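You operate a simulated robot arm through the tools that you are given. There is no shell and no other tool.

You are at the controls of a simulated two-armed robot. One attempt, no reset.

JOB
Top the front pastry with the chart's topping for red bean.
Fine: wet the wooden peg in the white bowl, pick up the topping, press one patch on the middle, stand the peg back; the pastry stays in its slot. Set down upright: wooden peg.

It is judged by the outcome, as a careful person would: the job done as asked, and still so three seconds after it is handed in. It fails if anything else is knocked over, pushed out of place, dropped, spilled or broken.

ROBOT AND FRAMES
Two 7-joint arms with fingered hands on one trunk that stands fixed in place. Base frame: the origin is at the foot of the trunk, x ahead of it, y to its left, z up; the work surface is at about z = 0.83. Readings come in m, rad, newtons and seconds.
The left shoulder is at [0.055, 0.185, 1.202], the right one opposite. With the tool pointing down near the work surface each hand reaches from about 0.1 to 0.82 m from the base axis, measured 20 degrees to its own side. Payload 4 kg a hand.
The tool frame of a hand sits at the grasp point between the pads (the TCP): z along the fingers, y along the line on which they close. The tips reach 0.026 m beyond it. The gripper opens to 0.132 m. The gripper's body begins 0.073 m behind the TCP. The gripper is a hand of 3 fingers: y runs from the thumb to the fingers, the wrist lies at [0, 0, -0.224] in the tool frame.
Orientation is told as [roll, pitch, yaw] about the base's x, y, z axes, in that order, counted from this pose: with the fingers straight down and closing along the base's y, the tool's x points along the base's -x, its y along +y and its z along -z.

CONTROLS
- The arms move only by the tool nudge_tool. It takes "left_steps", "right_steps" or both (then of equal length, played together; a hand with none holds still); each is a list of rows, each a list of 6 numbers: the shift along the base's x, y, z in m, then the turn, a rotation vector about the base's x, y, z in rad. In form: [[tx, ty, tz, ax, ay, az], ...]. A call has 1 to 20 rows; each row is the pose to reach, as a shift and turn from the pose commanded when the call began. Rows are played at 5 a second. More than 0.05 m and 0.15 rad between two rows, and nothing of the call is played. Where a pose cannot be reached the arm comes as near as it can. A force on the tool above 40 N (or 10 N above the force at the start of the call, whichever is more), or a blocked arm, ends the call early, and 0.2 s more pass. In this call time passes only in rows, and 0.2 s behind the last. The reply holds the time, the measured pose of the TCP, the force on the tool along the base axes, the opening and the grip force, in the units named above and with some noise, with the torque about the TCP (base axes, N m) and any sound that the robot's microphone picked up.
- Cameras (640 x 400 px; columns grow to the right, rows downward): "scene" is now at [0.1366, 0.0433, 1.4384]; the picture's right is [0.55, -0.83, -0.07], its down [-0.53, -0.28, -0.80] and it looks along [0.64, 0.48, -0.59] (base axes); focal length 367 px, centre (320, 200). "left" rides on the left gripper at [-0.062, 0.003, -0.092] in its tool frame; the picture's right is [-0.05, -1.00, 0.00], its down [0.83, -0.04, -0.56] and it looks along [0.55, -0.03, 0.83] (tool axes); focal length 230 px, centre (320, 200). "right" rides on the right gripper at [0.062, 0.003, -0.092] in its tool frame; the picture's right is [-0.05, 1.00, 0.00], its down [-0.83, -0.04, -0.56] and it looks along [-0.55, -0.03, 0.83] (tool axes); focal length 230 px, centre (320, 200). There is no depth. A picture from a camera that has moved, and an enlarged one, comes with that camera's place and axes in the base frame and with its lens. The place of the scene camera against the robot may be out by one fixed shift of up to 0.018 m in any direction.
- camera(camera): a new picture of that camera. No time passes.
- lift_body(by): slides the trunk up (or, below 0, down) by that many m; the arms and the scene camera ride with it, the base frame stays. It gives what a move gives, with no picture.
- set_fingers(finger1, finger2, thumb_bend, hand): sets how far each is bent, from 0 (flat) to 1 (curled in); at 0.3 the hand is open as for a grip, at 0.7 the pads meet at the TCP. One left out holds its place. A second passes; each finger stops where it meets its share of the squeeze, and holds until it gets a number again. It is the only way to open and close the hand. It gives what a move gives, with no picture; readings hold the bend of each and the force on the fingers (four entries, about 0 where the hand has none), thumb and palm.
- turn_head(pan, tilt): turns the head with the scene camera to pan (to the left, within 1.501 rad either way) and tilt (down, from -0.506 to 1.204), counted from straight ahead of the robot. It gives what a move gives.
- inspect(camera, box): a new picture of the part [left, top, right, bottom] of that camera's present view, enlarged. No time passes.
- close_job(): hands the job in; it is judged then, once.

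Places have to be worked out from the pictures, the camera data and where the tool is seen. Open the grippers and draw the arms clear of the work before you hand the job in, unless the task says otherwise.

The tools are called after "Call:" as name(argument=value, ...) on one line, values as JSON. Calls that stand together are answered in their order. nudge_tool: Moves the arms, as the interface text tells. Its arguments: {"type":"object","properties":{"left_steps":{"type":"array","items":{"type":"array","items":{"type":"number"}}},"right_steps":{"type":"array","items":{"type":"array","items":{"type":"number"}}}},"required":[]} The other tools are called the same way: lift_body (by) slides the trunk up or down; set_fingers (finger1, finger2, thumb_bend, hand) moves the fingers one by one; turn_head (pan, tilt) turns the head that bears the scene camera; camera (camera) takes a picture; inspect (camera, box) takes an enlarged picture of a part of a camera's view; close_job () hands the job in.

At the start:

```text
time_s: 0.0
left_position: [0.3867, 0.4654, 1.129]
left_ee_rot: [0.0, 0.001, 0.0]
left_wrist_force: [0.7, 0.1, 0.3]
left_ft_torque: [0.01, 0.0, 0.0]
left_width: 0.132
left_finger_force: 0.0
left_shape: jaw
left_bend: [0.3, 0.3, 0.3]
left_finger forces: [0.0, 0.0, 0.1, 0.0, 0.1, 0.1]
right_position: [0.5627, 0.0319, 1.1539]
right_ee_rot: [0.001, 0.0, 0.001]
right_wrist_force: [0.1, -0.9, -0.2]
right_ft_torque: [0.02, -0.02, 0.0]
right_width: 0.1322
right_finger_force: 0.1
right_shape: jaw
right_bend: [0.3, 0.3, 0.3]
right_finger forces: [0.0, 0.0, 0.1, 0.1, 0.1, 0.0]
trunk travel left (down, up): [-0.235, 0.227]
head pan, tilt: [0.593, 0.529]
```

scene: 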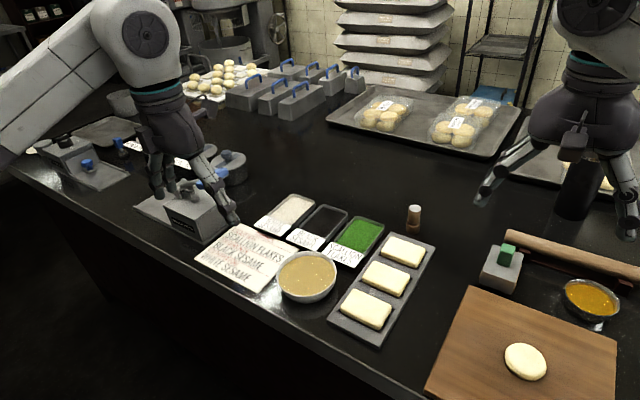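
right: 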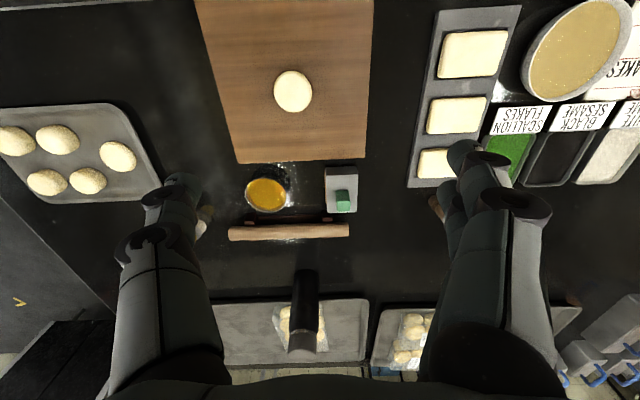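
left: 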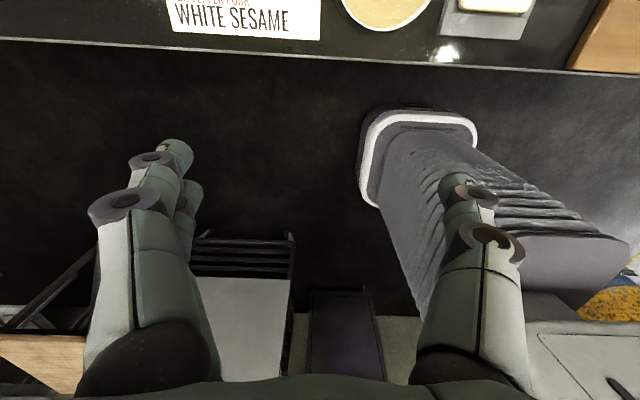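

The chart on the card and the items need a closer look; I'll enlarge the card, the trays, and the peg.

Call:
inspect(camera="scene", box=[180, 210, 300, 300])

Call:
inspect(camera="scene", box=[240, 180, 450, 350])

Call:
inspect(camera="right", box=[400, 0, 640, 220])

Call:
inspect(camera="left", box=[150, 0, 550, 70])

```text
4.44 times, centred on (240, 255) of scene
camera zoom: at [0.1366, 0.0433, 1.4384], right [0.55, -0.83, -0.07], down [-0.53, -0.28, -0.8], along [0.64, 0.48, -0.59], focal length 1631 px, centre (676, -44)
```

zoom: 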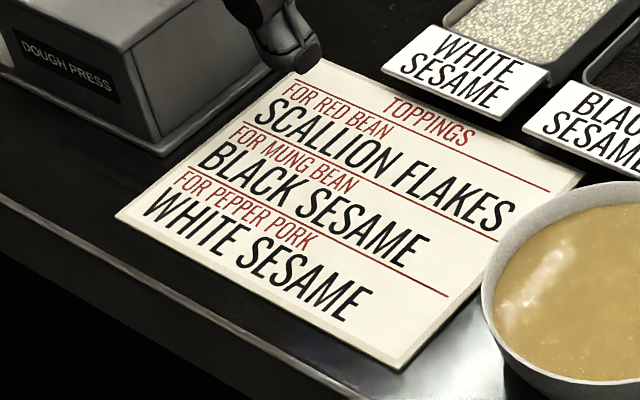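

```text
2.35 times, centred on (345, 265) of scene
camera zoom: at [0.1366, 0.0433, 1.4384], right [0.55, -0.83, -0.07], down [-0.53, -0.28, -0.8], along [0.64, 0.48, -0.59], focal length 864 px, centre (261, 47)
```

zoom: 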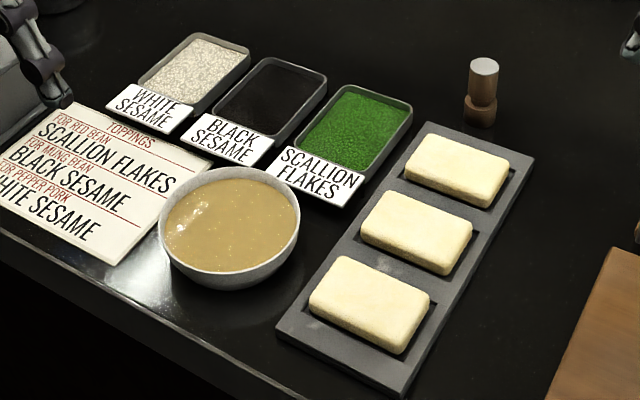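

```text
1.82 times, centred on (520, 110) of right
camera zoom: at [0.502, 0.0371, 1.2454], right [0.05, 1.0, 0.0], down [0.83, -0.04, 0.56], along [0.55, -0.03, -0.83], focal length 418 px, centre (-44, 364)
```

zoom: 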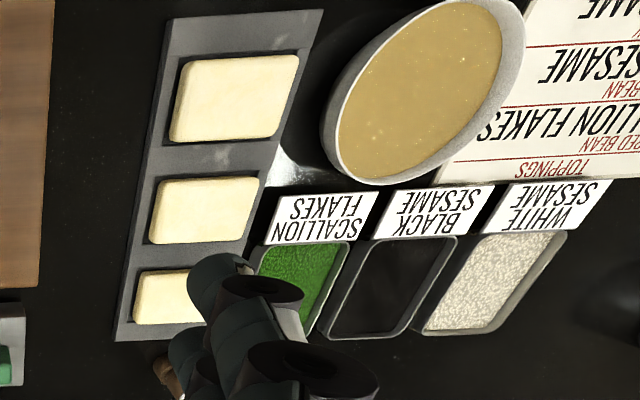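

```text
1.60 times, centred on (350, 35) of left
camera zoom: at [0.4477, 0.4695, 1.2209], right [0.05, -1.0, 0.0], down [-0.83, -0.04, 0.56], along [-0.55, -0.03, -0.83], focal length 368 px, centre (272, 464)
```

zoom: 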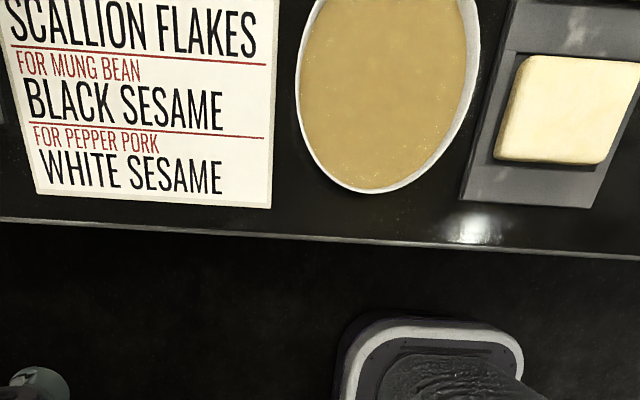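

The chart puts red bean with scallion flakes, the green tray. I'll take a closer look at the peg, the front pastry and the bowl.

Call:
inspect(camera="scene", box=[385, 190, 445, 250])

Call:
inspect(camera="scene", box=[320, 200, 440, 350])

Call:
inspect(camera="scene", box=[265, 210, 395, 310])

```text
6.67 times, centred on (415, 220) of scene
camera zoom: at [0.1366, 0.0433, 1.4384], right [0.55, -0.83, -0.07], down [-0.53, -0.28, -0.8], along [0.64, 0.48, -0.59], focal length 2447 px, centre (-313, 67)
```

zoom: 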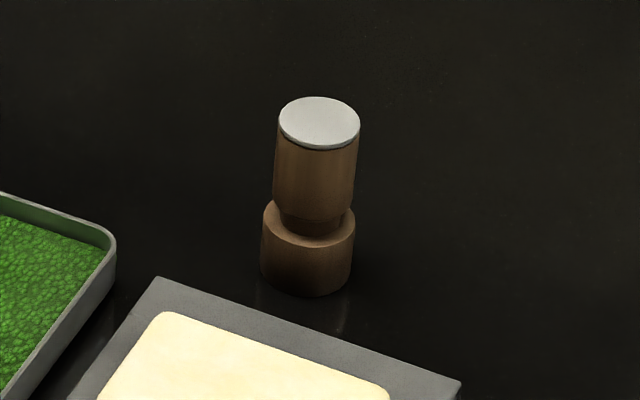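

```text
2.67 times, centred on (380, 275) of scene
camera zoom: at [0.1366, 0.0433, 1.4384], right [0.55, -0.83, -0.07], down [-0.53, -0.28, -0.8], along [0.64, 0.48, -0.59], focal length 979 px, centre (160, 0)
```

zoom: 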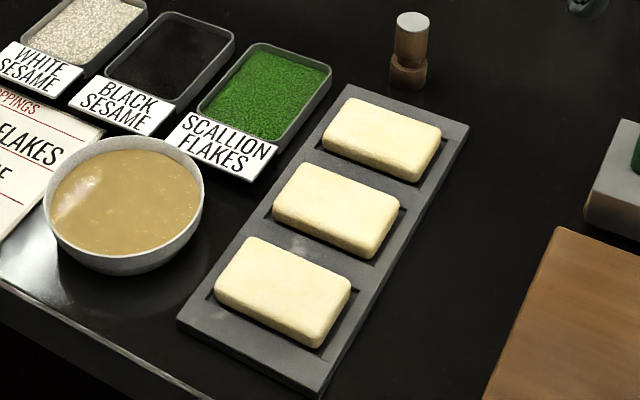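

```text
4.00 times, centred on (330, 260) of scene
camera zoom: at [0.1366, 0.0433, 1.4384], right [0.55, -0.83, -0.07], down [-0.53, -0.28, -0.8], along [0.64, 0.48, -0.59], focal length 1468 px, centre (280, -40)
```

zoom: 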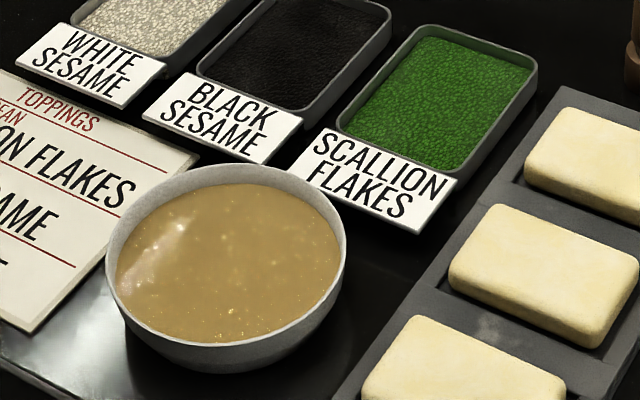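

The peg stands near (0.80, 0.27) at the far end of the pastry rack, about 0.07 tall. I shift the right hand away to its own side and bring the left hand over toward the peg at a safe height for a close look.

Call:
nudge_tool(left_steps=[[0.0363, -0.0195, -0.0109, 0, 0, 0], [0.0727, -0.0391, -0.0218, 0, 0, 0], [0.109, -0.0586, -0.0327, 0, 0, 0], [0.1453, -0.0782, -0.0436, 0, 0, 0], [0.1816, -0.0977, -0.0545, 0, 0, 0], [0.218, -0.1172, -0.0654, 0, 0, 0], [0.2543, -0.1368, -0.0763, 0, 0, 0], [0.2906, -0.1563, -0.0872, 0, 0, 0], [0.327, -0.1759, -0.0981, 0, 0, 0], [0.3633, -0.1954, -0.109, 0, 0, 0]], right_steps=[[0, -0.02, 0, 0, 0, 0], [0, -0.04, 0, 0, 0, 0], [0, -0.06, 0, 0, 0, 0], [0, -0.08, 0, 0, 0, 0], [0, -0.1, 0, 0, 0, 0], [0, -0.12, 0, 0, 0, 0], [0, -0.14, 0, 0, 0, 0], [0, -0.16, 0, 0, 0, 0], [0, -0.18, 0, 0, 0, 0], [0, -0.2, 0, 0, 0, 0]])

```text
time_s: 2.2
left_position: [0.6952, 0.2898, 1.0246]
left_ee_rot: [0.003, -0.004, 0.001]
left_wrist_force: [-0.3, -0.1, 0.3]
left_ft_torque: [0.02, 0.01, 0.03]
left_width: 0.132
left_finger_force: 0.2
left_shape: jaw
left_bend: [0.3, 0.3, 0.3]
left_finger forces: [0.0, 0.0, 0.0, 0.1, 0.0, 0.0]
left hand out of reach, approached as far as the arm can: row 9, 10
right_position: [0.5631, -0.169, 1.1569]
right_ee_rot: [0.001, -0.002, 0.001]
right_wrist_force: [-0.3, 0.8, -0.2]
right_ft_torque: [0.01, 0.0, 0.0]
right_width: 0.1319
right_finger_force: 0.0
right_shape: jaw
right_bend: [0.3, 0.3, 0.3]
right_finger forces: [0.0, 0.0, 0.0, 0.0, 0.0, 0.0]
trunk travel left (down, up): [-0.235, 0.227]
head pan, tilt: [0.593, 0.529]
```

The arm ran out of reach at x≈0.70 with the hand straight down, so I'll need to tilt the hand forward. Looking through the cameras first.

Call:
camera(camera="left")

Call:
camera(camera="scene")

Call:
camera(camera="right")

```text
taken
camera left: at [0.7556, 0.2929, 1.1175], right [0.05, -1.0, 0.0], down [-0.83, -0.04, 0.55], along [-0.55, -0.03, -0.83], focal length 230 px, centre (320, 200)
```

left: 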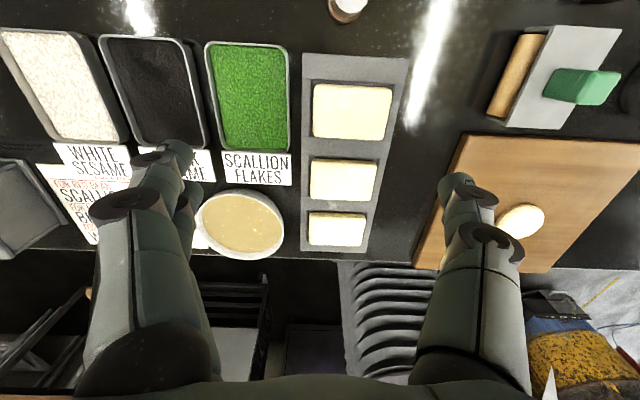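

```text
taken
camera scene: at [0.1346, 0.0418, 1.4388], right [0.55, -0.83, -0.07], down [-0.53, -0.28, -0.8], along [0.64, 0.48, -0.59], focal length 367 px, centre (320, 200)
```

scene: 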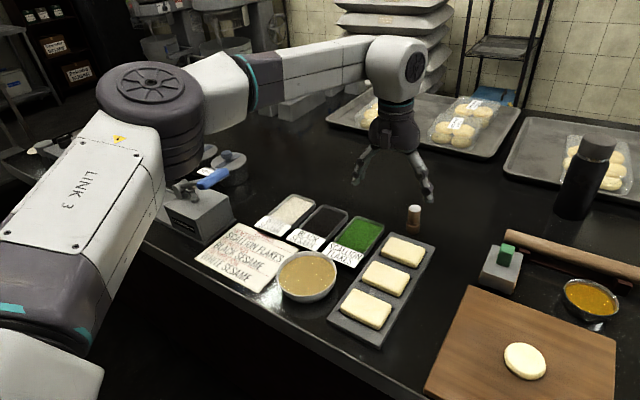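

```text
taken
camera right: at [0.5013, -0.1644, 1.2478], right [0.05, 1.0, 0.0], down [0.83, -0.04, 0.56], along [0.56, -0.03, -0.83], focal length 230 px, centre (320, 200)
```

right: 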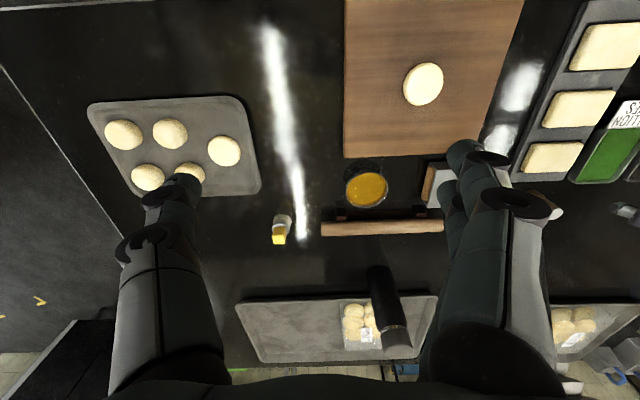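

In the left view the peg sits at about (0.785, 0.27). I'll tilt the hand forward about the base y axis in small steps while moving ahead, to see whether the reach extends.

Call:
nudge_tool(left_steps=[[0.0, 0, 0, 0, -0.12, 0], [0.01, -0.003, 0, 0, -0.24, 0], [0.02, -0.006, 0, 0, -0.36, 0], [0.03, -0.01, 0, 0, -0.45, 0]])

Call:
camera(camera="left")

```text
time_s: 3.2
left_position: [0.7272, 0.2797, 1.0224]
left_ee_rot: [0.0, -0.452, 0.0]
left_wrist_force: [0.2, 0.2, 0.0]
left_ft_torque: [-0.02, 0.0, 0.0]
left_width: 0.1319
left_finger_force: 0.1
left_shape: jaw
left_bend: [0.3, 0.3, 0.3]
left_finger forces: [0.1, 0.0, 0.0, 0.0, 0.0, 0.0]
right_position: [0.5638, -0.1686, 1.1563]
right_ee_rot: [0.0, 0.001, 0.0]
right_wrist_force: [-0.3, -0.3, 0.4]
right_ft_torque: [-0.02, -0.01, 0.0]
right_width: 0.132
right_finger_force: 0.1
right_shape: jaw
right_bend: [0.3, 0.3, 0.3]
right_finger forces: [0.0, 0.1, 0.0, 0.1, 0.0, 0.0]
trunk travel left (down, up): [-0.235, 0.227]
head pan, tilt: [0.593, 0.529]
```

```text
taken
camera left: at [0.7411, 0.2835, 1.1324], right [0.05, -1.0, 0.02], down [-0.99, -0.04, 0.14], along [-0.14, -0.03, -0.99], focal length 230 px, centre (320, 200)
```

left: 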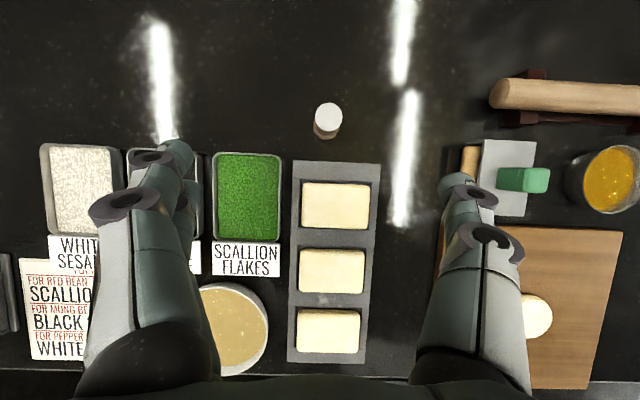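

Now the view is nearly top-down; the peg top computes to about (0.796, 0.271). Zooming in on the peg and the rest for exact positions.

Call:
inspect(camera="left", box=[300, 90, 364, 150])

Call:
inspect(camera="left", box=[190, 140, 400, 380])

```text
6.67 times, centred on (332, 120) of left
camera zoom: at [0.7411, 0.2835, 1.1324], right [0.05, -1.0, 0.02], down [-0.99, -0.04, 0.14], along [-0.14, -0.03, -0.99], focal length 1534 px, centre (240, 733)
```

zoom: 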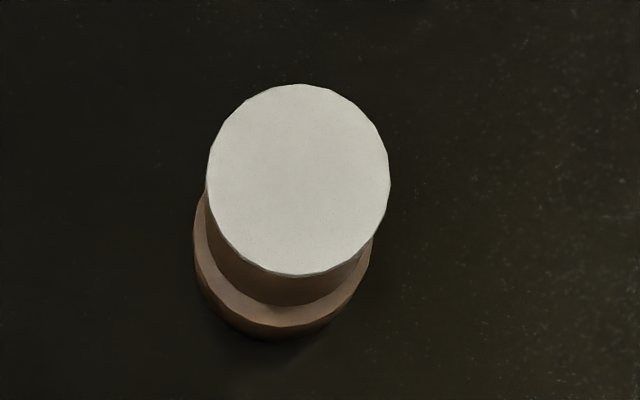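

```text
1.67 times, centred on (295, 260) of left
camera zoom: at [0.7411, 0.2835, 1.1324], right [0.05, -1.0, 0.02], down [-0.99, -0.04, 0.14], along [-0.14, -0.03, -0.99], focal length 384 px, centre (362, 100)
```

zoom: 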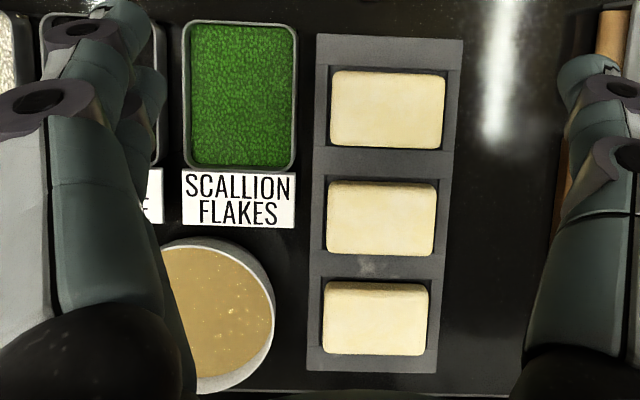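

The peg axis computes to (0.794, 0.270), body about 28 mm across with a wider foot about 35 mm. I keep the forward tilt and move to above the peg, still well clear of it.

Call:
nudge_tool(left_steps=[[0.025, -0.004, -0.015, 0, 0, 0], [0.05, -0.008, -0.03, 0, 0, 0], [0.067, -0.0097, -0.045, 0, 0, 0], [0.067, -0.0097, -0.045, 0, 0, 0]])

Call:
camera(camera="left")

Call:
camera(camera="scene")

```text
time_s: 4.2
left_position: [0.778, 0.2772, 0.985]
left_ee_rot: [-0.001, -0.45, 0.0]
left_wrist_force: [0.0, 0.1, 0.3]
left_ft_torque: [0.02, -0.02, 0.0]
left_width: 0.1319
left_finger_force: 0.0
left_shape: jaw
left_bend: [0.3, 0.3, 0.3]
left_finger forces: [0.0, 0.0, 0.1, 0.0, 0.0, 0.0]
left hand out of reach, approached as far as the arm can: row 3, 4
right_position: [0.5645, -0.1682, 1.1556]
right_ee_rot: [0.0, -0.001, 0.001]
right_wrist_force: [-0.3, 0.3, 0.2]
right_ft_torque: [0.02, 0.0, -0.02]
right_width: 0.1317
right_finger_force: 0.1
right_shape: jaw
right_bend: [0.3, 0.3, 0.3]
right_finger forces: [0.0, 0.1, 0.0, 0.0, 0.1, 0.0]
trunk travel left (down, up): [-0.235, 0.227]
head pan, tilt: [0.593, 0.529]
```

```text
taken
camera left: at [0.7934, 0.2809, 1.0934], right [0.05, -1.0, 0.02], down [-0.99, -0.04, 0.14], along [-0.14, -0.03, -0.99], focal length 230 px, centre (320, 200)
```

left: 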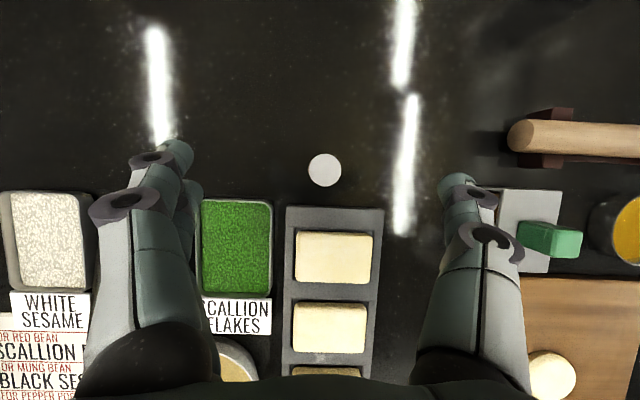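

```text
taken
camera scene: at [0.137, 0.0428, 1.4383], right [0.55, -0.83, -0.07], down [-0.53, -0.28, -0.8], along [0.64, 0.48, -0.6], focal length 367 px, centre (320, 200)
```

scene: 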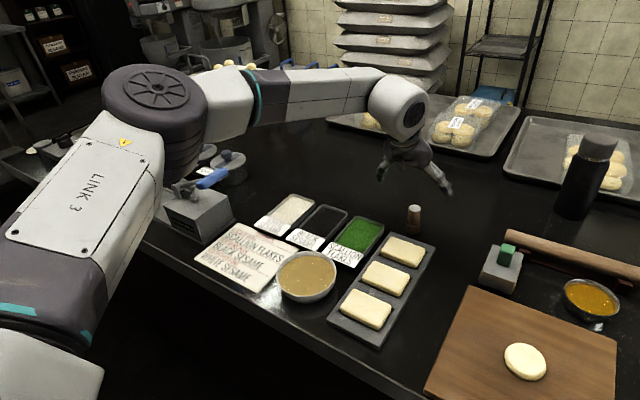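

The tool stopped at x≈0.778, z≈0.985. I'll try getting lower, where reach may be better, staying above the peg's top.

Call:
nudge_tool(left_steps=[[0.0, 0.0, -0.015, 0, 0, 0], [0.0, 0.0, -0.03, 0, 0, 0], [0.008, -0.0035, -0.03, 0, 0, 0], [0.016, -0.007, -0.03, 0, 0, 0], [0.016, -0.007, -0.03, 0, 0, 0]])

```text
time_s: 5.4
left_position: [0.7712, 0.2816, 0.9559]
left_ee_rot: [0.0, -0.45, 0.0]
left_wrist_force: [-0.2, 0.4, -0.5]
left_ft_torque: [-0.01, -0.02, -0.04]
left_width: 0.1318
left_finger_force: 0.0
left_shape: jaw
left_bend: [0.3, 0.3, 0.3]
left_finger forces: [0.0, 0.0, 0.0, 0.0, 0.0, 0.0]
left hand out of reach, approached as far as the arm can: row 1, 2, 3, 4, 5
right_position: [0.5649, -0.1693, 1.1544]
right_ee_rot: [0.001, -0.001, 0.0]
right_wrist_force: [0.2, -0.2, -0.3]
right_ft_torque: [0.0, -0.04, 0.01]
right_width: 0.1319
right_finger_force: 0.1
right_shape: jaw
right_bend: [0.3, 0.3, 0.3]
right_finger forces: [0.0, 0.0, 0.0, 0.0, 0.0, 0.0]
trunk travel left (down, up): [-0.235, 0.227]
head pan, tilt: [0.593, 0.529]
```

Lower didn't help; the elbow is bent out to the side, so a wrist joint limit is likely what stops the arm. I'll test turning the hand a little clockwise (yaw −0.3) at this safe height and then moving forward.

Call:
nudge_tool(left_steps=[[0, 0, 0.005, 0, 0, -0.12], [0, 0, 0.01, 0, 0, -0.24], [0, 0, 0.01, 0, 0, -0.3], [0.01, -0.005, 0.01, 0, 0, -0.3], [0.022, -0.011, 0.01, 0, 0, -0.3], [0.022, -0.011, 0.01, 0, 0, -0.3]])

```text
time_s: 6.8
left_position: [0.781, 0.2752, 0.9675]
left_ee_rot: [0.0, -0.45, -0.301]
left_wrist_force: [-0.6, -0.9, -0.8]
left_ft_torque: [-0.01, -0.02, 0.03]
left_width: 0.1318
left_finger_force: 0.1
left_shape: jaw
left_bend: [0.3, 0.3, 0.3]
left_finger forces: [0.1, 0.0, 0.0, 0.1, 0.0, 0.1]
left hand out of reach, approached as far as the arm can: row 5, 6
right_position: [0.5643, -0.1682, 1.1558]
right_ee_rot: [0.001, -0.001, 0.0]
right_wrist_force: [-0.2, -0.6, 0.2]
right_ft_torque: [-0.03, 0.02, -0.01]
right_width: 0.1319
right_finger_force: 0.1
right_shape: jaw
right_bend: [0.3, 0.3, 0.3]
right_finger forces: [0.0, 0.0, 0.0, 0.0, 0.1, 0.0]
trunk travel left (down, up): [-0.235, 0.227]
head pan, tilt: [0.593, 0.529]
```

Yaw helped only slightly; horizontal reach improves as the wrist gets higher relative to the shoulder, so lowering the trunk plus more forward tilt should do it. First I raise the hand and undo the yaw, then lower the trunk 0.15 m (both hands will still be well above everything).

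Call:
nudge_tool(left_steps=[[-0.01, 0, 0.04, 0, 0, 0.1], [-0.02, 0, 0.08, 0, 0, 0.2], [-0.03, 0, 0.12, 0, 0, 0.3], [-0.04, 0, 0.15, 0, 0, 0.3]], right_steps=[[0, 0, 0.02, 0, 0, 0], [0, 0, 0.04, 0, 0, 0], [0, 0, 0.06, 0, 0, 0], [0, 0, 0.08, 0, 0, 0]])

Call:
lift_body(by=-0.15)

```text
time_s: 7.8
left_position: [0.7389, 0.2762, 1.1185]
left_ee_rot: [0.0, -0.45, 0.002]
left_wrist_force: [0.1, 0.6, 0.2]
left_ft_torque: [0.01, -0.04, -0.02]
left_width: 0.1321
left_finger_force: 0.1
left_shape: jaw
left_bend: [0.3, 0.3, 0.3]
left_finger forces: [0.0, 0.1, 0.0, 0.1, 0.0, 0.0]
right_position: [0.5621, -0.1697, 1.2342]
right_ee_rot: [0.0, -0.001, 0.0]
right_wrist_force: [-1.2, 0.1, 0.0]
right_ft_torque: [-0.02, -0.07, 0.0]
right_width: 0.1319
right_finger_force: 0.1
right_shape: jaw
right_bend: [0.3, 0.3, 0.3]
right_finger forces: [0.0, 0.0, 0.0, 0.0, 0.0, 0.0]
trunk travel left (down, up): [-0.235, 0.227]
head pan, tilt: [0.593, 0.529]
```

```text
time_s: 9.6
left_position: [0.7399, 0.2746, 0.9691]
left_ee_rot: [0.002, -0.453, -0.002]
left_wrist_force: [0.1, -0.8, 0.3]
left_ft_torque: [-0.02, -0.01, 0.01]
left_width: 0.1319
left_finger_force: 0.1
left_shape: jaw
left_bend: [0.3, 0.3, 0.3]
left_finger forces: [0.1, 0.0, 0.1, 0.0, 0.0, 0.0]
right_position: [0.5614, -0.1682, 1.0853]
right_ee_rot: [0.0, -0.003, 0.0]
right_wrist_force: [-0.5, 1.0, 0.2]
right_ft_torque: [0.02, -0.01, -0.03]
right_width: 0.1319
right_finger_force: 0.2
right_shape: jaw
right_bend: [0.3, 0.3, 0.3]
right_finger forces: [0.0, 0.0, 0.1, 0.1, 0.0, 0.1]
trunk travel left (down, up): [-0.085, 0.377]
head pan, tilt: [0.593, 0.529]
```

The trunk is lowered and the left hand is at (0.740, 0.275, 0.969). I move forward over the peg while tilting a bit more, keeping z about 0.965.

Call:
nudge_tool(left_steps=[[0.018, -0.0015, 0, 0, -0.05, 0], [0.036, -0.003, 0, 0, -0.1, 0], [0.0545, -0.0045, 0, 0, -0.15, 0], [0.0545, -0.0045, 0, 0, -0.15, 0]])

Call:
camera(camera="left")

Call:
camera(camera="scene")

```text
time_s: 10.6
left_position: [0.7954, 0.2721, 0.9687]
left_ee_rot: [0.001, -0.599, -0.001]
left_wrist_force: [0.0, 0.0, -0.1]
left_ft_torque: [-0.01, 0.04, 0.02]
left_width: 0.1319
left_finger_force: 0.0
left_shape: jaw
left_bend: [0.3, 0.3, 0.3]
left_finger forces: [0.0, 0.1, 0.0, 0.0, 0.0, 0.0]
right_position: [0.5634, -0.1684, 1.0846]
right_ee_rot: [0.001, 0.001, -0.001]
right_wrist_force: [0.6, 0.5, 0.3]
right_ft_torque: [-0.03, -0.02, -0.01]
right_width: 0.132
right_finger_force: 0.0
right_shape: jaw
right_bend: [0.3, 0.3, 0.3]
right_finger forces: [0.0, 0.0, 0.0, 0.0, 0.0, 0.0]
trunk travel left (down, up): [-0.085, 0.377]
head pan, tilt: [0.593, 0.529]
```

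```text
taken
camera left: at [0.7931, 0.2762, 1.078], right [0.04, -1.0, 0.03], down [-1.0, -0.04, -0.01], along [0.01, -0.03, -1.0], focal length 230 px, centre (320, 200)
```

left: 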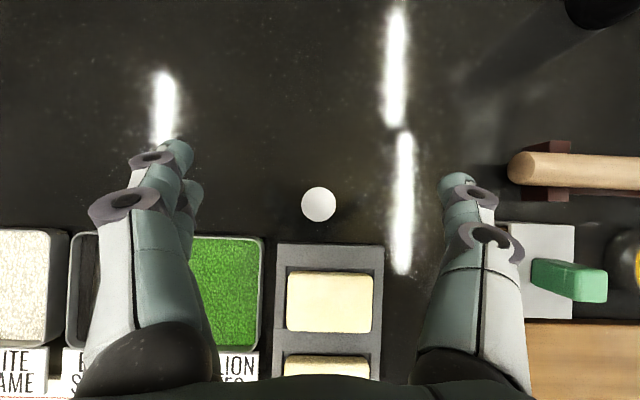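

```text
taken
camera scene: at [0.2574, 0.0431, 1.2349], right [0.52, -0.83, -0.2], down [-0.7, -0.28, -0.66], along [0.49, 0.48, -0.72], focal length 367 px, centre (320, 200)
```

scene: 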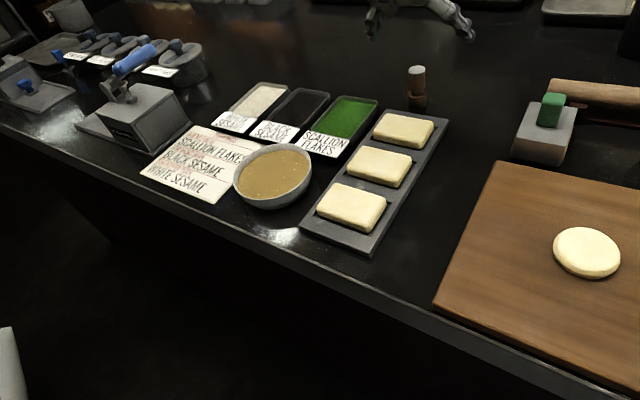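

The target is reachable now; the camera looks straight down and the peg is directly below the TCP at about (0.793, 0.271). I descend to z≈0.887 so the pads straddle the upper body of the peg.

Call:
nudge_tool(left_steps=[[-0.001, -0.0005, -0.02, 0, 0, 0], [-0.002, -0.001, -0.04, 0, 0, 0], [-0.002, -0.001, -0.06, 0, 0, 0], [-0.002, -0.001, -0.07, 0, 0, 0]])

Call:
camera(camera="left")

Call:
inspect(camera="scene", box=[340, 20, 500, 130])

```text
time_s: 11.6
left_position: [0.7945, 0.271, 0.8965]
left_ee_rot: [0.0, -0.598, 0.0]
left_wrist_force: [-0.4, -0.1, 0.4]
left_ft_torque: [0.02, 0.0, -0.01]
left_width: 0.1317
left_finger_force: 0.0
left_shape: jaw
left_bend: [0.3, 0.3, 0.3]
left_finger forces: [0.0, 0.0, 0.1, 0.0, 0.1, 0.1]
right_position: [0.5626, -0.1674, 1.084]
right_ee_rot: [0.001, 0.0, 0.001]
right_wrist_force: [0.0, 0.1, -0.3]
right_ft_torque: [0.01, 0.03, -0.01]
right_width: 0.132
right_finger_force: 0.0
right_shape: jaw
right_bend: [0.3, 0.3, 0.3]
right_finger forces: [0.0, 0.0, 0.1, 0.0, 0.0, 0.0]
trunk travel left (down, up): [-0.085, 0.377]
head pan, tilt: [0.593, 0.529]
```

```text
taken
camera left: at [0.7919, 0.2737, 1.007], right [0.04, -1.0, 0.03], down [-1.0, -0.04, -0.01], along [0.01, -0.03, -1.0], focal length 230 px, centre (320, 200)
```

left: 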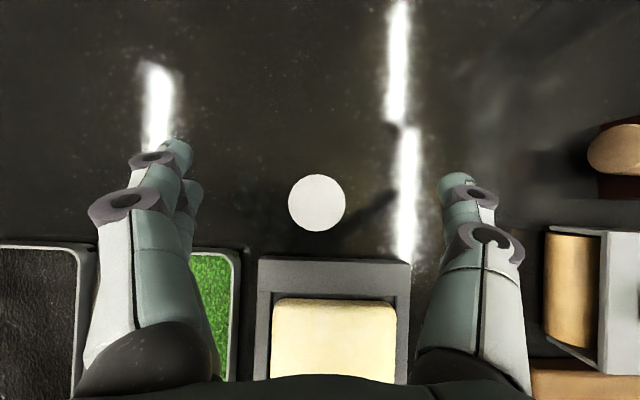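

```text
3.64 times, centred on (420, 75) of scene
camera zoom: at [0.2579, 0.0432, 1.2347], right [0.52, -0.83, -0.2], down [-0.7, -0.28, -0.66], along [0.49, 0.48, -0.72], focal length 1335 px, centre (-44, 654)
```

zoom: 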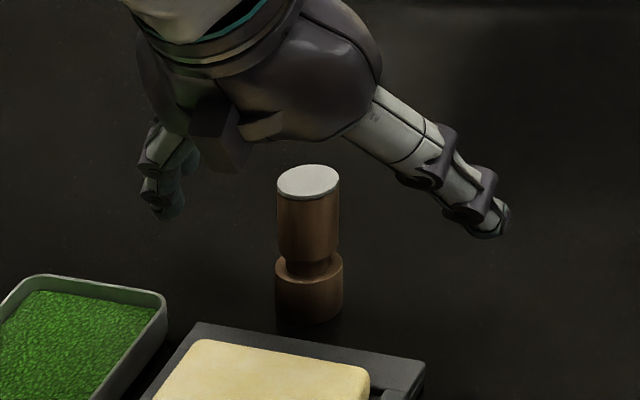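

The peg is centred between thumb and fingers (top ≈0.899, foot top ≈0.853). I go down the last 8 mm to z≈0.888 and then close the hand gently.

Call:
nudge_tool(left_steps=[[-0.001, 0, -0.005, 0, 0, 0], [-0.001, 0, -0.0085, 0, 0, 0]])

Call:
set_fingers(hand="left", finger1=0.55, finger2=0.55, thumb_bend=0.55)

Call:
camera(camera="left")

Call:
inspect(camera="scene", box=[340, 20, 500, 130])

```text
time_s: 12.2
left_position: [0.791, 0.2698, 0.8896]
left_ee_rot: [0.0, -0.599, 0.001]
left_wrist_force: [-0.7, 0.2, 0.1]
left_ft_torque: [0.0, 0.02, -0.01]
left_width: 0.1319
left_finger_force: 0.1
left_shape: jaw
left_bend: [0.3, 0.3, 0.3]
left_finger forces: [0.0, 0.0, 0.1, 0.0, 0.0, 0.1]
right_position: [0.5629, -0.1675, 1.0825]
right_ee_rot: [0.0, 0.001, 0.001]
right_wrist_force: [0.3, 0.2, -0.5]
right_ft_torque: [0.03, 0.0, 0.02]
right_width: 0.1318
right_finger_force: 0.1
right_shape: jaw
right_bend: [0.3, 0.3, 0.3]
right_finger forces: [0.1, 0.0, 0.0, 0.0, 0.1, 0.0]
trunk travel left (down, up): [-0.085, 0.377]
head pan, tilt: [0.593, 0.529]
```

```text
time_s: 13.2
left_position: [0.7913, 0.2698, 0.8907]
left_ee_rot: [0.001, -0.6, -0.001]
left_wrist_force: [-0.7, 0.0, -0.2]
left_ft_torque: [-0.01, 0.01, 0.01]
left_width: 0.0519
left_finger_force: 0.1
left_shape: fingers
left_bend: [0.55, 0.55, 0.55]
left_finger forces: [0.0, 0.1, 0.0, 0.0, 0.0, 0.1]
right_position: [0.564, -0.1691, 1.0838]
right_ee_rot: [-0.001, 0.0, 0.0]
right_wrist_force: [-0.8, -0.9, -0.2]
right_ft_torque: [0.0, -0.02, 0.01]
right_width: 0.132
right_finger_force: 0.3
right_shape: jaw
right_bend: [0.3, 0.3, 0.3]
right_finger forces: [0.0, 0.0, 0.1, 0.0, 0.0, 0.1]
trunk travel left (down, up): [-0.085, 0.377]
head pan, tilt: [0.593, 0.529]
```

```text
taken
camera left: at [0.79, 0.2731, 0.9994], right [0.04, -1.0, 0.03], down [-1.0, -0.04, -0.01], along [0.01, -0.03, -1.0], focal length 230 px, centre (320, 200)
```

left: 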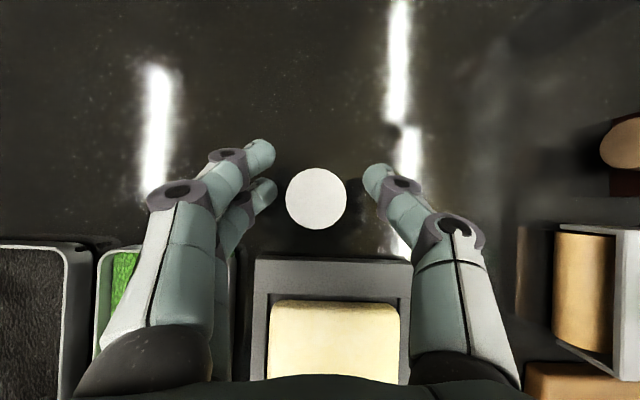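

```text
3.64 times, centred on (420, 75) of scene
camera zoom: at [0.2578, 0.0431, 1.2347], right [0.52, -0.83, -0.2], down [-0.7, -0.28, -0.66], along [0.49, 0.48, -0.72], focal length 1335 px, centre (-44, 654)
```

zoom: 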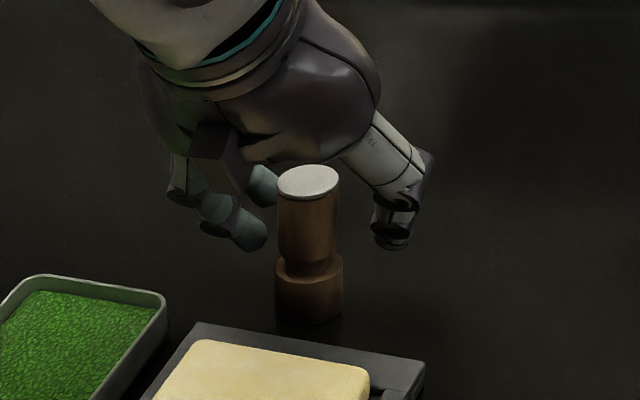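

Fingers and thumb straddle the peg evenly with about 12 mm gap on each side. I close the rest of the way to grip.

Call:
set_fingers(hand="left", finger1=0.7, finger2=0.7, thumb_bend=0.7)

Call:
camera(camera="left")

Call:
inspect(camera="scene", box=[340, 20, 500, 130])

```text
time_s: 14.2
left_position: [0.7912, 0.2692, 0.8897]
left_ee_rot: [0.0, -0.597, 0.0]
left_wrist_force: [-0.5, -0.1, 0.4]
left_ft_torque: [0.01, 0.03, -0.01]
left_width: 0.0104
left_finger_force: 3.7
left_shape: fingers
left_bend: [0.7, 0.65, 0.68]
left_finger forces: [0.1, 3.9, 0.1, 0.0, 3.9, 0.0]
right_position: [0.5651, -0.1689, 1.0835]
right_ee_rot: [0.0, 0.0, 0.0]
right_wrist_force: [-0.9, 0.6, -0.2]
right_ft_torque: [0.05, -0.01, 0.0]
right_width: 0.132
right_finger_force: 0.0
right_shape: jaw
right_bend: [0.3, 0.3, 0.3]
right_finger forces: [0.0, 0.1, 0.1, 0.0, 0.0, 0.0]
trunk travel left (down, up): [-0.085, 0.377]
head pan, tilt: [0.593, 0.529]
```

```text
taken
camera left: at [0.79, 0.2731, 0.9994], right [0.04, -1.0, 0.03], down [-1.0, -0.04, -0.01], along [0.01, -0.03, -1.0], focal length 230 px, centre (320, 200)
```

left: 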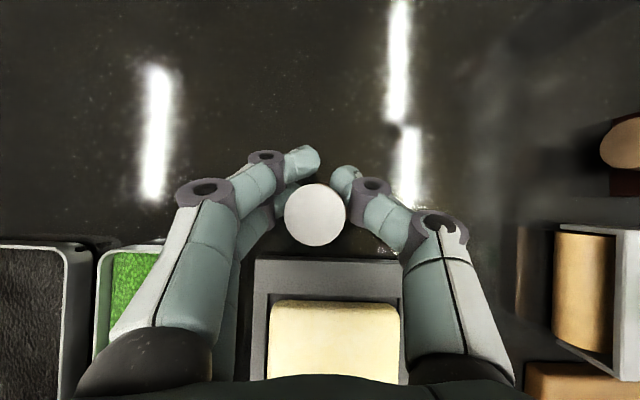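

```text
3.64 times, centred on (420, 75) of scene
camera zoom: at [0.2578, 0.0431, 1.2347], right [0.52, -0.83, -0.2], down [-0.7, -0.28, -0.66], along [0.49, 0.48, -0.72], focal length 1335 px, centre (-44, 654)
```

zoom: 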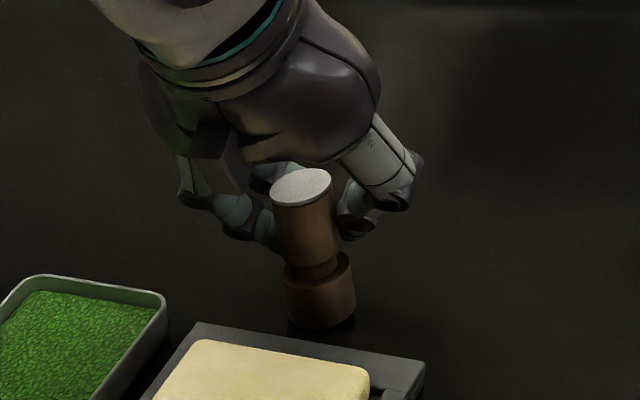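

The grip came off-centre: finger 1 missed (0 N) and the peg leans back, because the fingertips (not the pads) make contact about 15 mm ahead of the TCP at this tilt. I'll release gently so the peg settles upright on its foot, then re-grip with the hand further back.

Call:
set_fingers(hand="left", finger1=0.64, finger2=0.64, thumb_bend=0.66)

Call:
inspect(camera="scene", box=[340, 20, 500, 130])

```text
time_s: 15.2
left_position: [0.7914, 0.2695, 0.8886]
left_ee_rot: [-0.001, -0.602, 0.0]
left_wrist_force: [0.0, -0.2, 1.5]
left_ft_torque: [0.0, -0.03, -0.01]
left_width: 0.0197
left_finger_force: 0.5
left_shape: fingers
left_bend: [0.64, 0.64, 0.66]
left_finger forces: [0.1, 0.2, 0.1, 0.1, 0.5, 0.0]
right_position: [0.5633, -0.1688, 1.084]
right_ee_rot: [0.0, 0.0, 0.0]
right_wrist_force: [-0.6, 1.0, 0.0]
right_ft_torque: [-0.02, -0.04, 0.04]
right_width: 0.1319
right_finger_force: 0.0
right_shape: jaw
right_bend: [0.3, 0.3, 0.3]
right_finger forces: [0.0, 0.1, 0.0, 0.0, 0.0, 0.1]
trunk travel left (down, up): [-0.085, 0.377]
head pan, tilt: [0.593, 0.529]
```

```text
3.64 times, centred on (420, 75) of scene
camera zoom: at [0.2578, 0.043, 1.2347], right [0.52, -0.83, -0.2], down [-0.7, -0.28, -0.66], along [0.49, 0.48, -0.72], focal length 1335 px, centre (-44, 654)
```

zoom: 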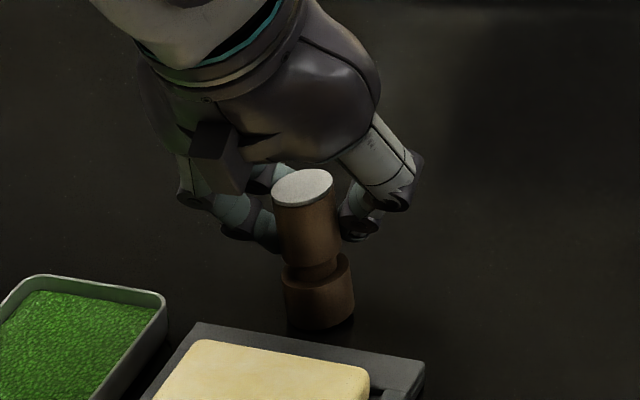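

The squeeze is almost gone but the peg still leans against the tips. Opening a little further.

Call:
set_fingers(hand="left", finger1=0.61, finger2=0.61, thumb_bend=0.63)

Call:
inspect(camera="scene", box=[340, 20, 500, 130])

Call:
camera(camera="left")

```text
time_s: 16.1
left_position: [0.792, 0.2697, 0.8897]
left_ee_rot: [0.0, -0.598, 0.001]
left_wrist_force: [0.0, -0.1, -1.1]
left_ft_torque: [0.01, -0.02, -0.02]
left_width: 0.0284
left_finger_force: 0.2
left_shape: fingers
left_bend: [0.61, 0.61, 0.63]
left_finger forces: [0.1, 0.0, 0.0, 0.1, 0.0, 0.0]
right_position: [0.5636, -0.1676, 1.0845]
right_ee_rot: [0.001, -0.002, 0.0]
right_wrist_force: [0.5, 0.8, -0.6]
right_ft_torque: [0.02, 0.01, 0.04]
right_width: 0.1319
right_finger_force: 0.0
right_shape: jaw
right_bend: [0.3, 0.3, 0.3]
right_finger forces: [0.0, 0.0, 0.1, 0.0, 0.0, 0.0]
trunk travel left (down, up): [-0.085, 0.377]
head pan, tilt: [0.593, 0.529]
```

```text
3.64 times, centred on (420, 75) of scene
camera zoom: at [0.2578, 0.0431, 1.2347], right [0.52, -0.83, -0.2], down [-0.7, -0.28, -0.66], along [0.49, 0.48, -0.72], focal length 1335 px, centre (-44, 654)
```

zoom: 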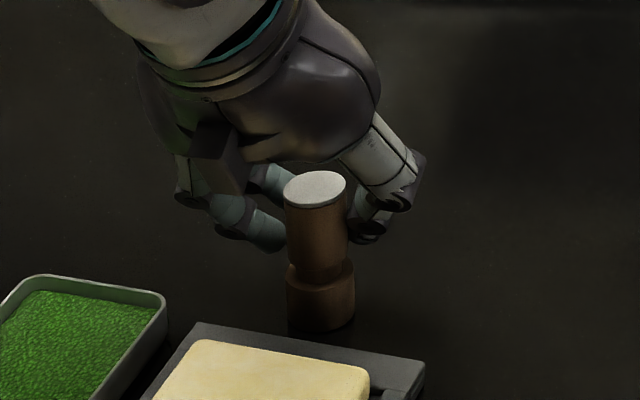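

```text
taken
camera left: at [0.79, 0.2731, 0.9994], right [0.04, -1.0, 0.03], down [-1.0, -0.04, -0.01], along [0.01, -0.03, -1.0], focal length 230 px, centre (320, 200)
```

left: 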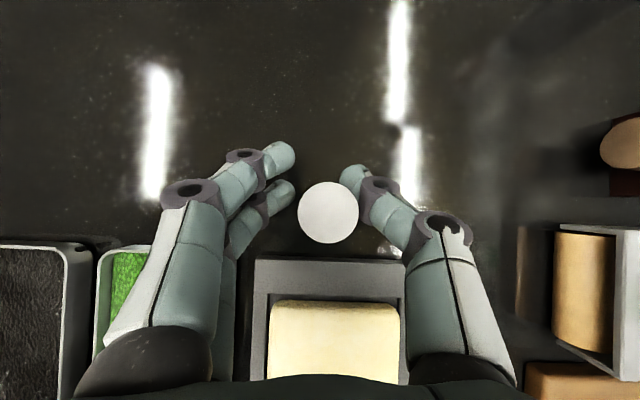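

The peg is standing again, now at about (0.786, 0.266). I open the hand wider before re-positioning.

Call:
set_fingers(hand="left", finger1=0.5, finger2=0.5, thumb_bend=0.5)

Call:
inspect(camera="scene", box=[340, 20, 500, 130])

Call:
camera(camera="left")

```text
time_s: 17.1
left_position: [0.7915, 0.2694, 0.8881]
left_ee_rot: [-0.001, -0.598, -0.001]
left_wrist_force: [-0.5, 0.3, 0.6]
left_ft_torque: [0.02, 0.02, 0.03]
left_width: 0.0672
left_finger_force: 0.1
left_shape: fingers
left_bend: [0.5, 0.5, 0.5]
left_finger forces: [0.0, 0.0, 0.0, 0.1, 0.0, 0.1]
right_position: [0.563, -0.1689, 1.084]
right_ee_rot: [-0.001, 0.0, 0.001]
right_wrist_force: [-0.2, 0.3, -0.8]
right_ft_torque: [0.01, 0.0, -0.03]
right_width: 0.1319
right_finger_force: 0.0
right_shape: jaw
right_bend: [0.3, 0.3, 0.3]
right_finger forces: [0.0, 0.0, 0.0, 0.0, 0.1, 0.0]
trunk travel left (down, up): [-0.085, 0.377]
head pan, tilt: [0.593, 0.529]
```

```text
3.64 times, centred on (420, 75) of scene
camera zoom: at [0.2578, 0.0431, 1.2347], right [0.52, -0.83, -0.2], down [-0.7, -0.28, -0.66], along [0.49, 0.48, -0.72], focal length 1335 px, centre (-44, 654)
```

zoom: 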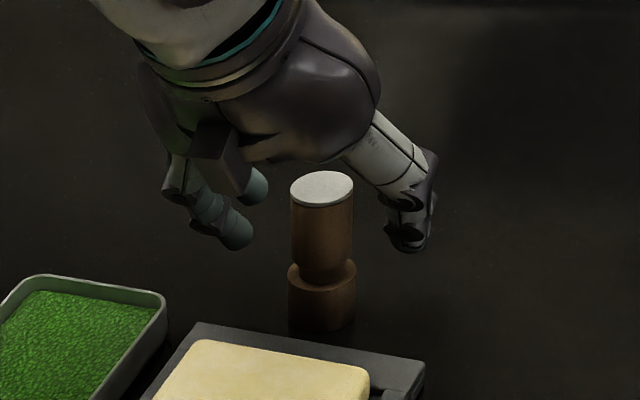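

```text
taken
camera left: at [0.79, 0.2731, 0.9994], right [0.04, -1.0, 0.03], down [-1.0, -0.04, -0.01], along [0.01, -0.03, -1.0], focal length 230 px, centre (320, 200)
```

left: 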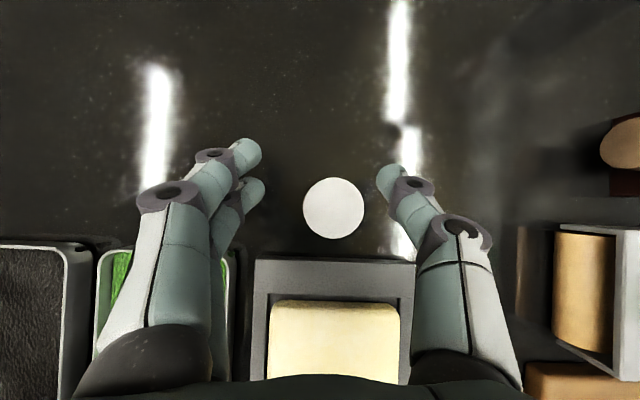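

Peg stands upright at about (0.788, 0.264). I shift the open hand −y 6 mm, back 17 mm and up 10 mm so that the fingertips are centred on the peg's upper body.

Call:
nudge_tool(left_steps=[[0, -0.006, 0.005, 0, 0, 0], [-0.008, -0.006, 0.01, 0, 0, 0], [-0.0167, -0.006, 0.01, 0, 0, 0]])

Call:
set_fingers(hand="left", finger1=0.58, finger2=0.58, thumb_bend=0.58)

Call:
camera(camera="left")

Call:
inspect(camera="scene", box=[340, 20, 500, 130])

```text
time_s: 17.9
left_position: [0.7758, 0.2626, 0.8984]
left_ee_rot: [0.0, -0.597, -0.002]
left_wrist_force: [0.5, 0.0, -0.1]
left_ft_torque: [-0.02, -0.01, 0.03]
left_width: 0.067
left_finger_force: 0.0
left_shape: fingers
left_bend: [0.5, 0.5, 0.5]
left_finger forces: [0.1, 0.0, 0.0, 0.0, 0.0, 0.1]
right_position: [0.5627, -0.1672, 1.0837]
right_ee_rot: [0.0, 0.0, -0.001]
right_wrist_force: [0.4, -0.7, -0.1]
right_ft_torque: [0.0, -0.02, -0.05]
right_width: 0.1319
right_finger_force: 0.1
right_shape: jaw
right_bend: [0.3, 0.3, 0.3]
right_finger forces: [0.0, 0.0, 0.1, 0.0, 0.1, 0.0]
trunk travel left (down, up): [-0.085, 0.377]
head pan, tilt: [0.593, 0.529]
```

```text
time_s: 18.9
left_position: [0.7746, 0.2622, 0.8982]
left_ee_rot: [0.0, -0.599, -0.001]
left_wrist_force: [0.9, 0.5, 0.1]
left_ft_torque: [-0.03, 0.01, -0.02]
left_width: 0.0451
left_finger_force: 0.0
left_shape: fingers
left_bend: [0.57, 0.57, 0.57]
left_finger forces: [0.0, 0.0, 0.0, 0.0, 0.1, 0.0]
right_position: [0.5634, -0.1686, 1.0846]
right_ee_rot: [-0.001, 0.0, 0.001]
right_wrist_force: [-0.8, 1.0, -0.5]
right_ft_torque: [0.02, -0.01, -0.03]
right_width: 0.1318
right_finger_force: 0.0
right_shape: jaw
right_bend: [0.3, 0.3, 0.3]
right_finger forces: [0.0, 0.1, 0.1, 0.0, 0.0, 0.0]
trunk travel left (down, up): [-0.085, 0.377]
head pan, tilt: [0.593, 0.529]
```

```text
taken
camera left: at [0.7735, 0.2662, 1.0095], right [0.04, -1.0, 0.03], down [-1.0, -0.04, -0.01], along [0.01, -0.03, -1.0], focal length 230 px, centre (320, 200)
```

left: 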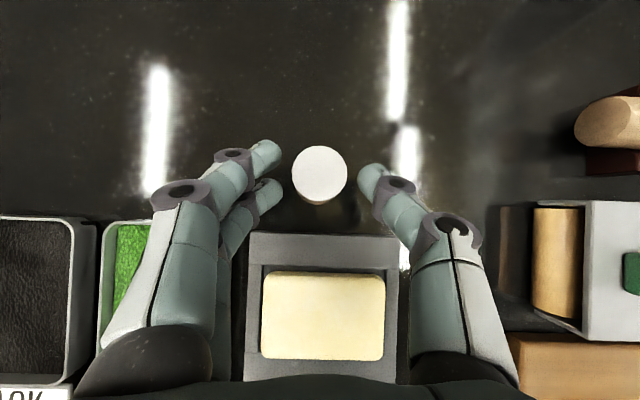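

```text
3.64 times, centred on (420, 75) of scene
camera zoom: at [0.2578, 0.0431, 1.2347], right [0.52, -0.83, -0.2], down [-0.7, -0.28, -0.66], along [0.49, 0.48, -0.72], focal length 1335 px, centre (-44, 654)
```

zoom: 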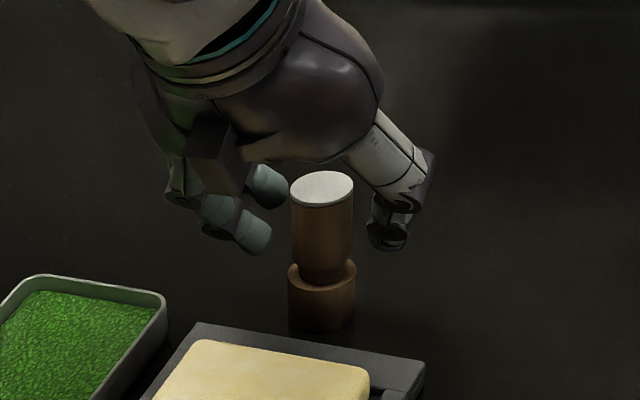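

Now peg top lies between both fingers and the thumb, well centred. Closing to grip.

Call:
set_fingers(hand="left", finger1=0.7, finger2=0.7, thumb_bend=0.7)

Call:
camera(camera="left")

Call:
inspect(camera="scene", box=[340, 20, 500, 130])

```text
time_s: 19.9
left_position: [0.7744, 0.2622, 0.8992]
left_ee_rot: [0.0, -0.598, -0.001]
left_wrist_force: [0.0, 0.2, 0.4]
left_ft_torque: [-0.04, 0.02, -0.03]
left_width: 0.0241
left_finger_force: 8.7
left_shape: fingers
left_bend: [0.64, 0.64, 0.66]
left_finger forces: [5.0, 3.7, 0.0, 0.0, 9.1, 0.1]
right_position: [0.563, -0.1674, 1.0843]
right_ee_rot: [0.0, 0.0, 0.001]
right_wrist_force: [0.0, 0.4, -0.5]
right_ft_torque: [0.0, -0.02, 0.03]
right_width: 0.132
right_finger_force: 0.1
right_shape: jaw
right_bend: [0.3, 0.3, 0.3]
right_finger forces: [0.0, 0.0, 0.0, 0.0, 0.0, 0.0]
trunk travel left (down, up): [-0.085, 0.377]
head pan, tilt: [0.593, 0.529]
```

```text
taken
camera left: at [0.7735, 0.2662, 1.0093], right [0.04, -1.0, 0.03], down [-1.0, -0.04, -0.01], along [0.01, -0.03, -1.0], focal length 230 px, centre (320, 200)
```

left: 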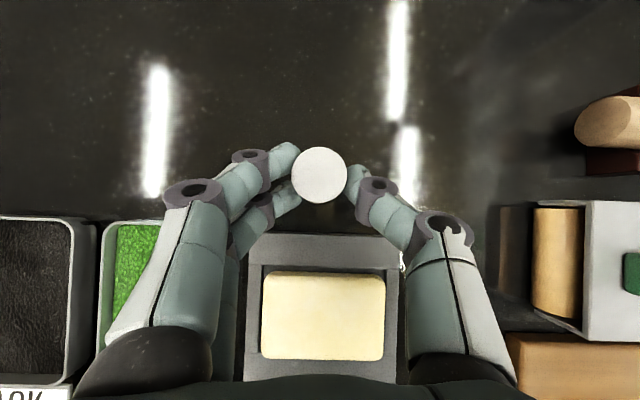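

```text
3.64 times, centred on (420, 75) of scene
camera zoom: at [0.2579, 0.0431, 1.2347], right [0.52, -0.83, -0.2], down [-0.7, -0.28, -0.66], along [0.49, 0.48, -0.72], focal length 1335 px, centre (-44, 654)
```

zoom: 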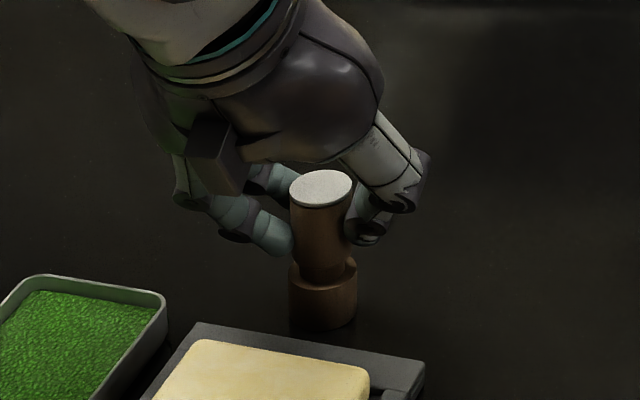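

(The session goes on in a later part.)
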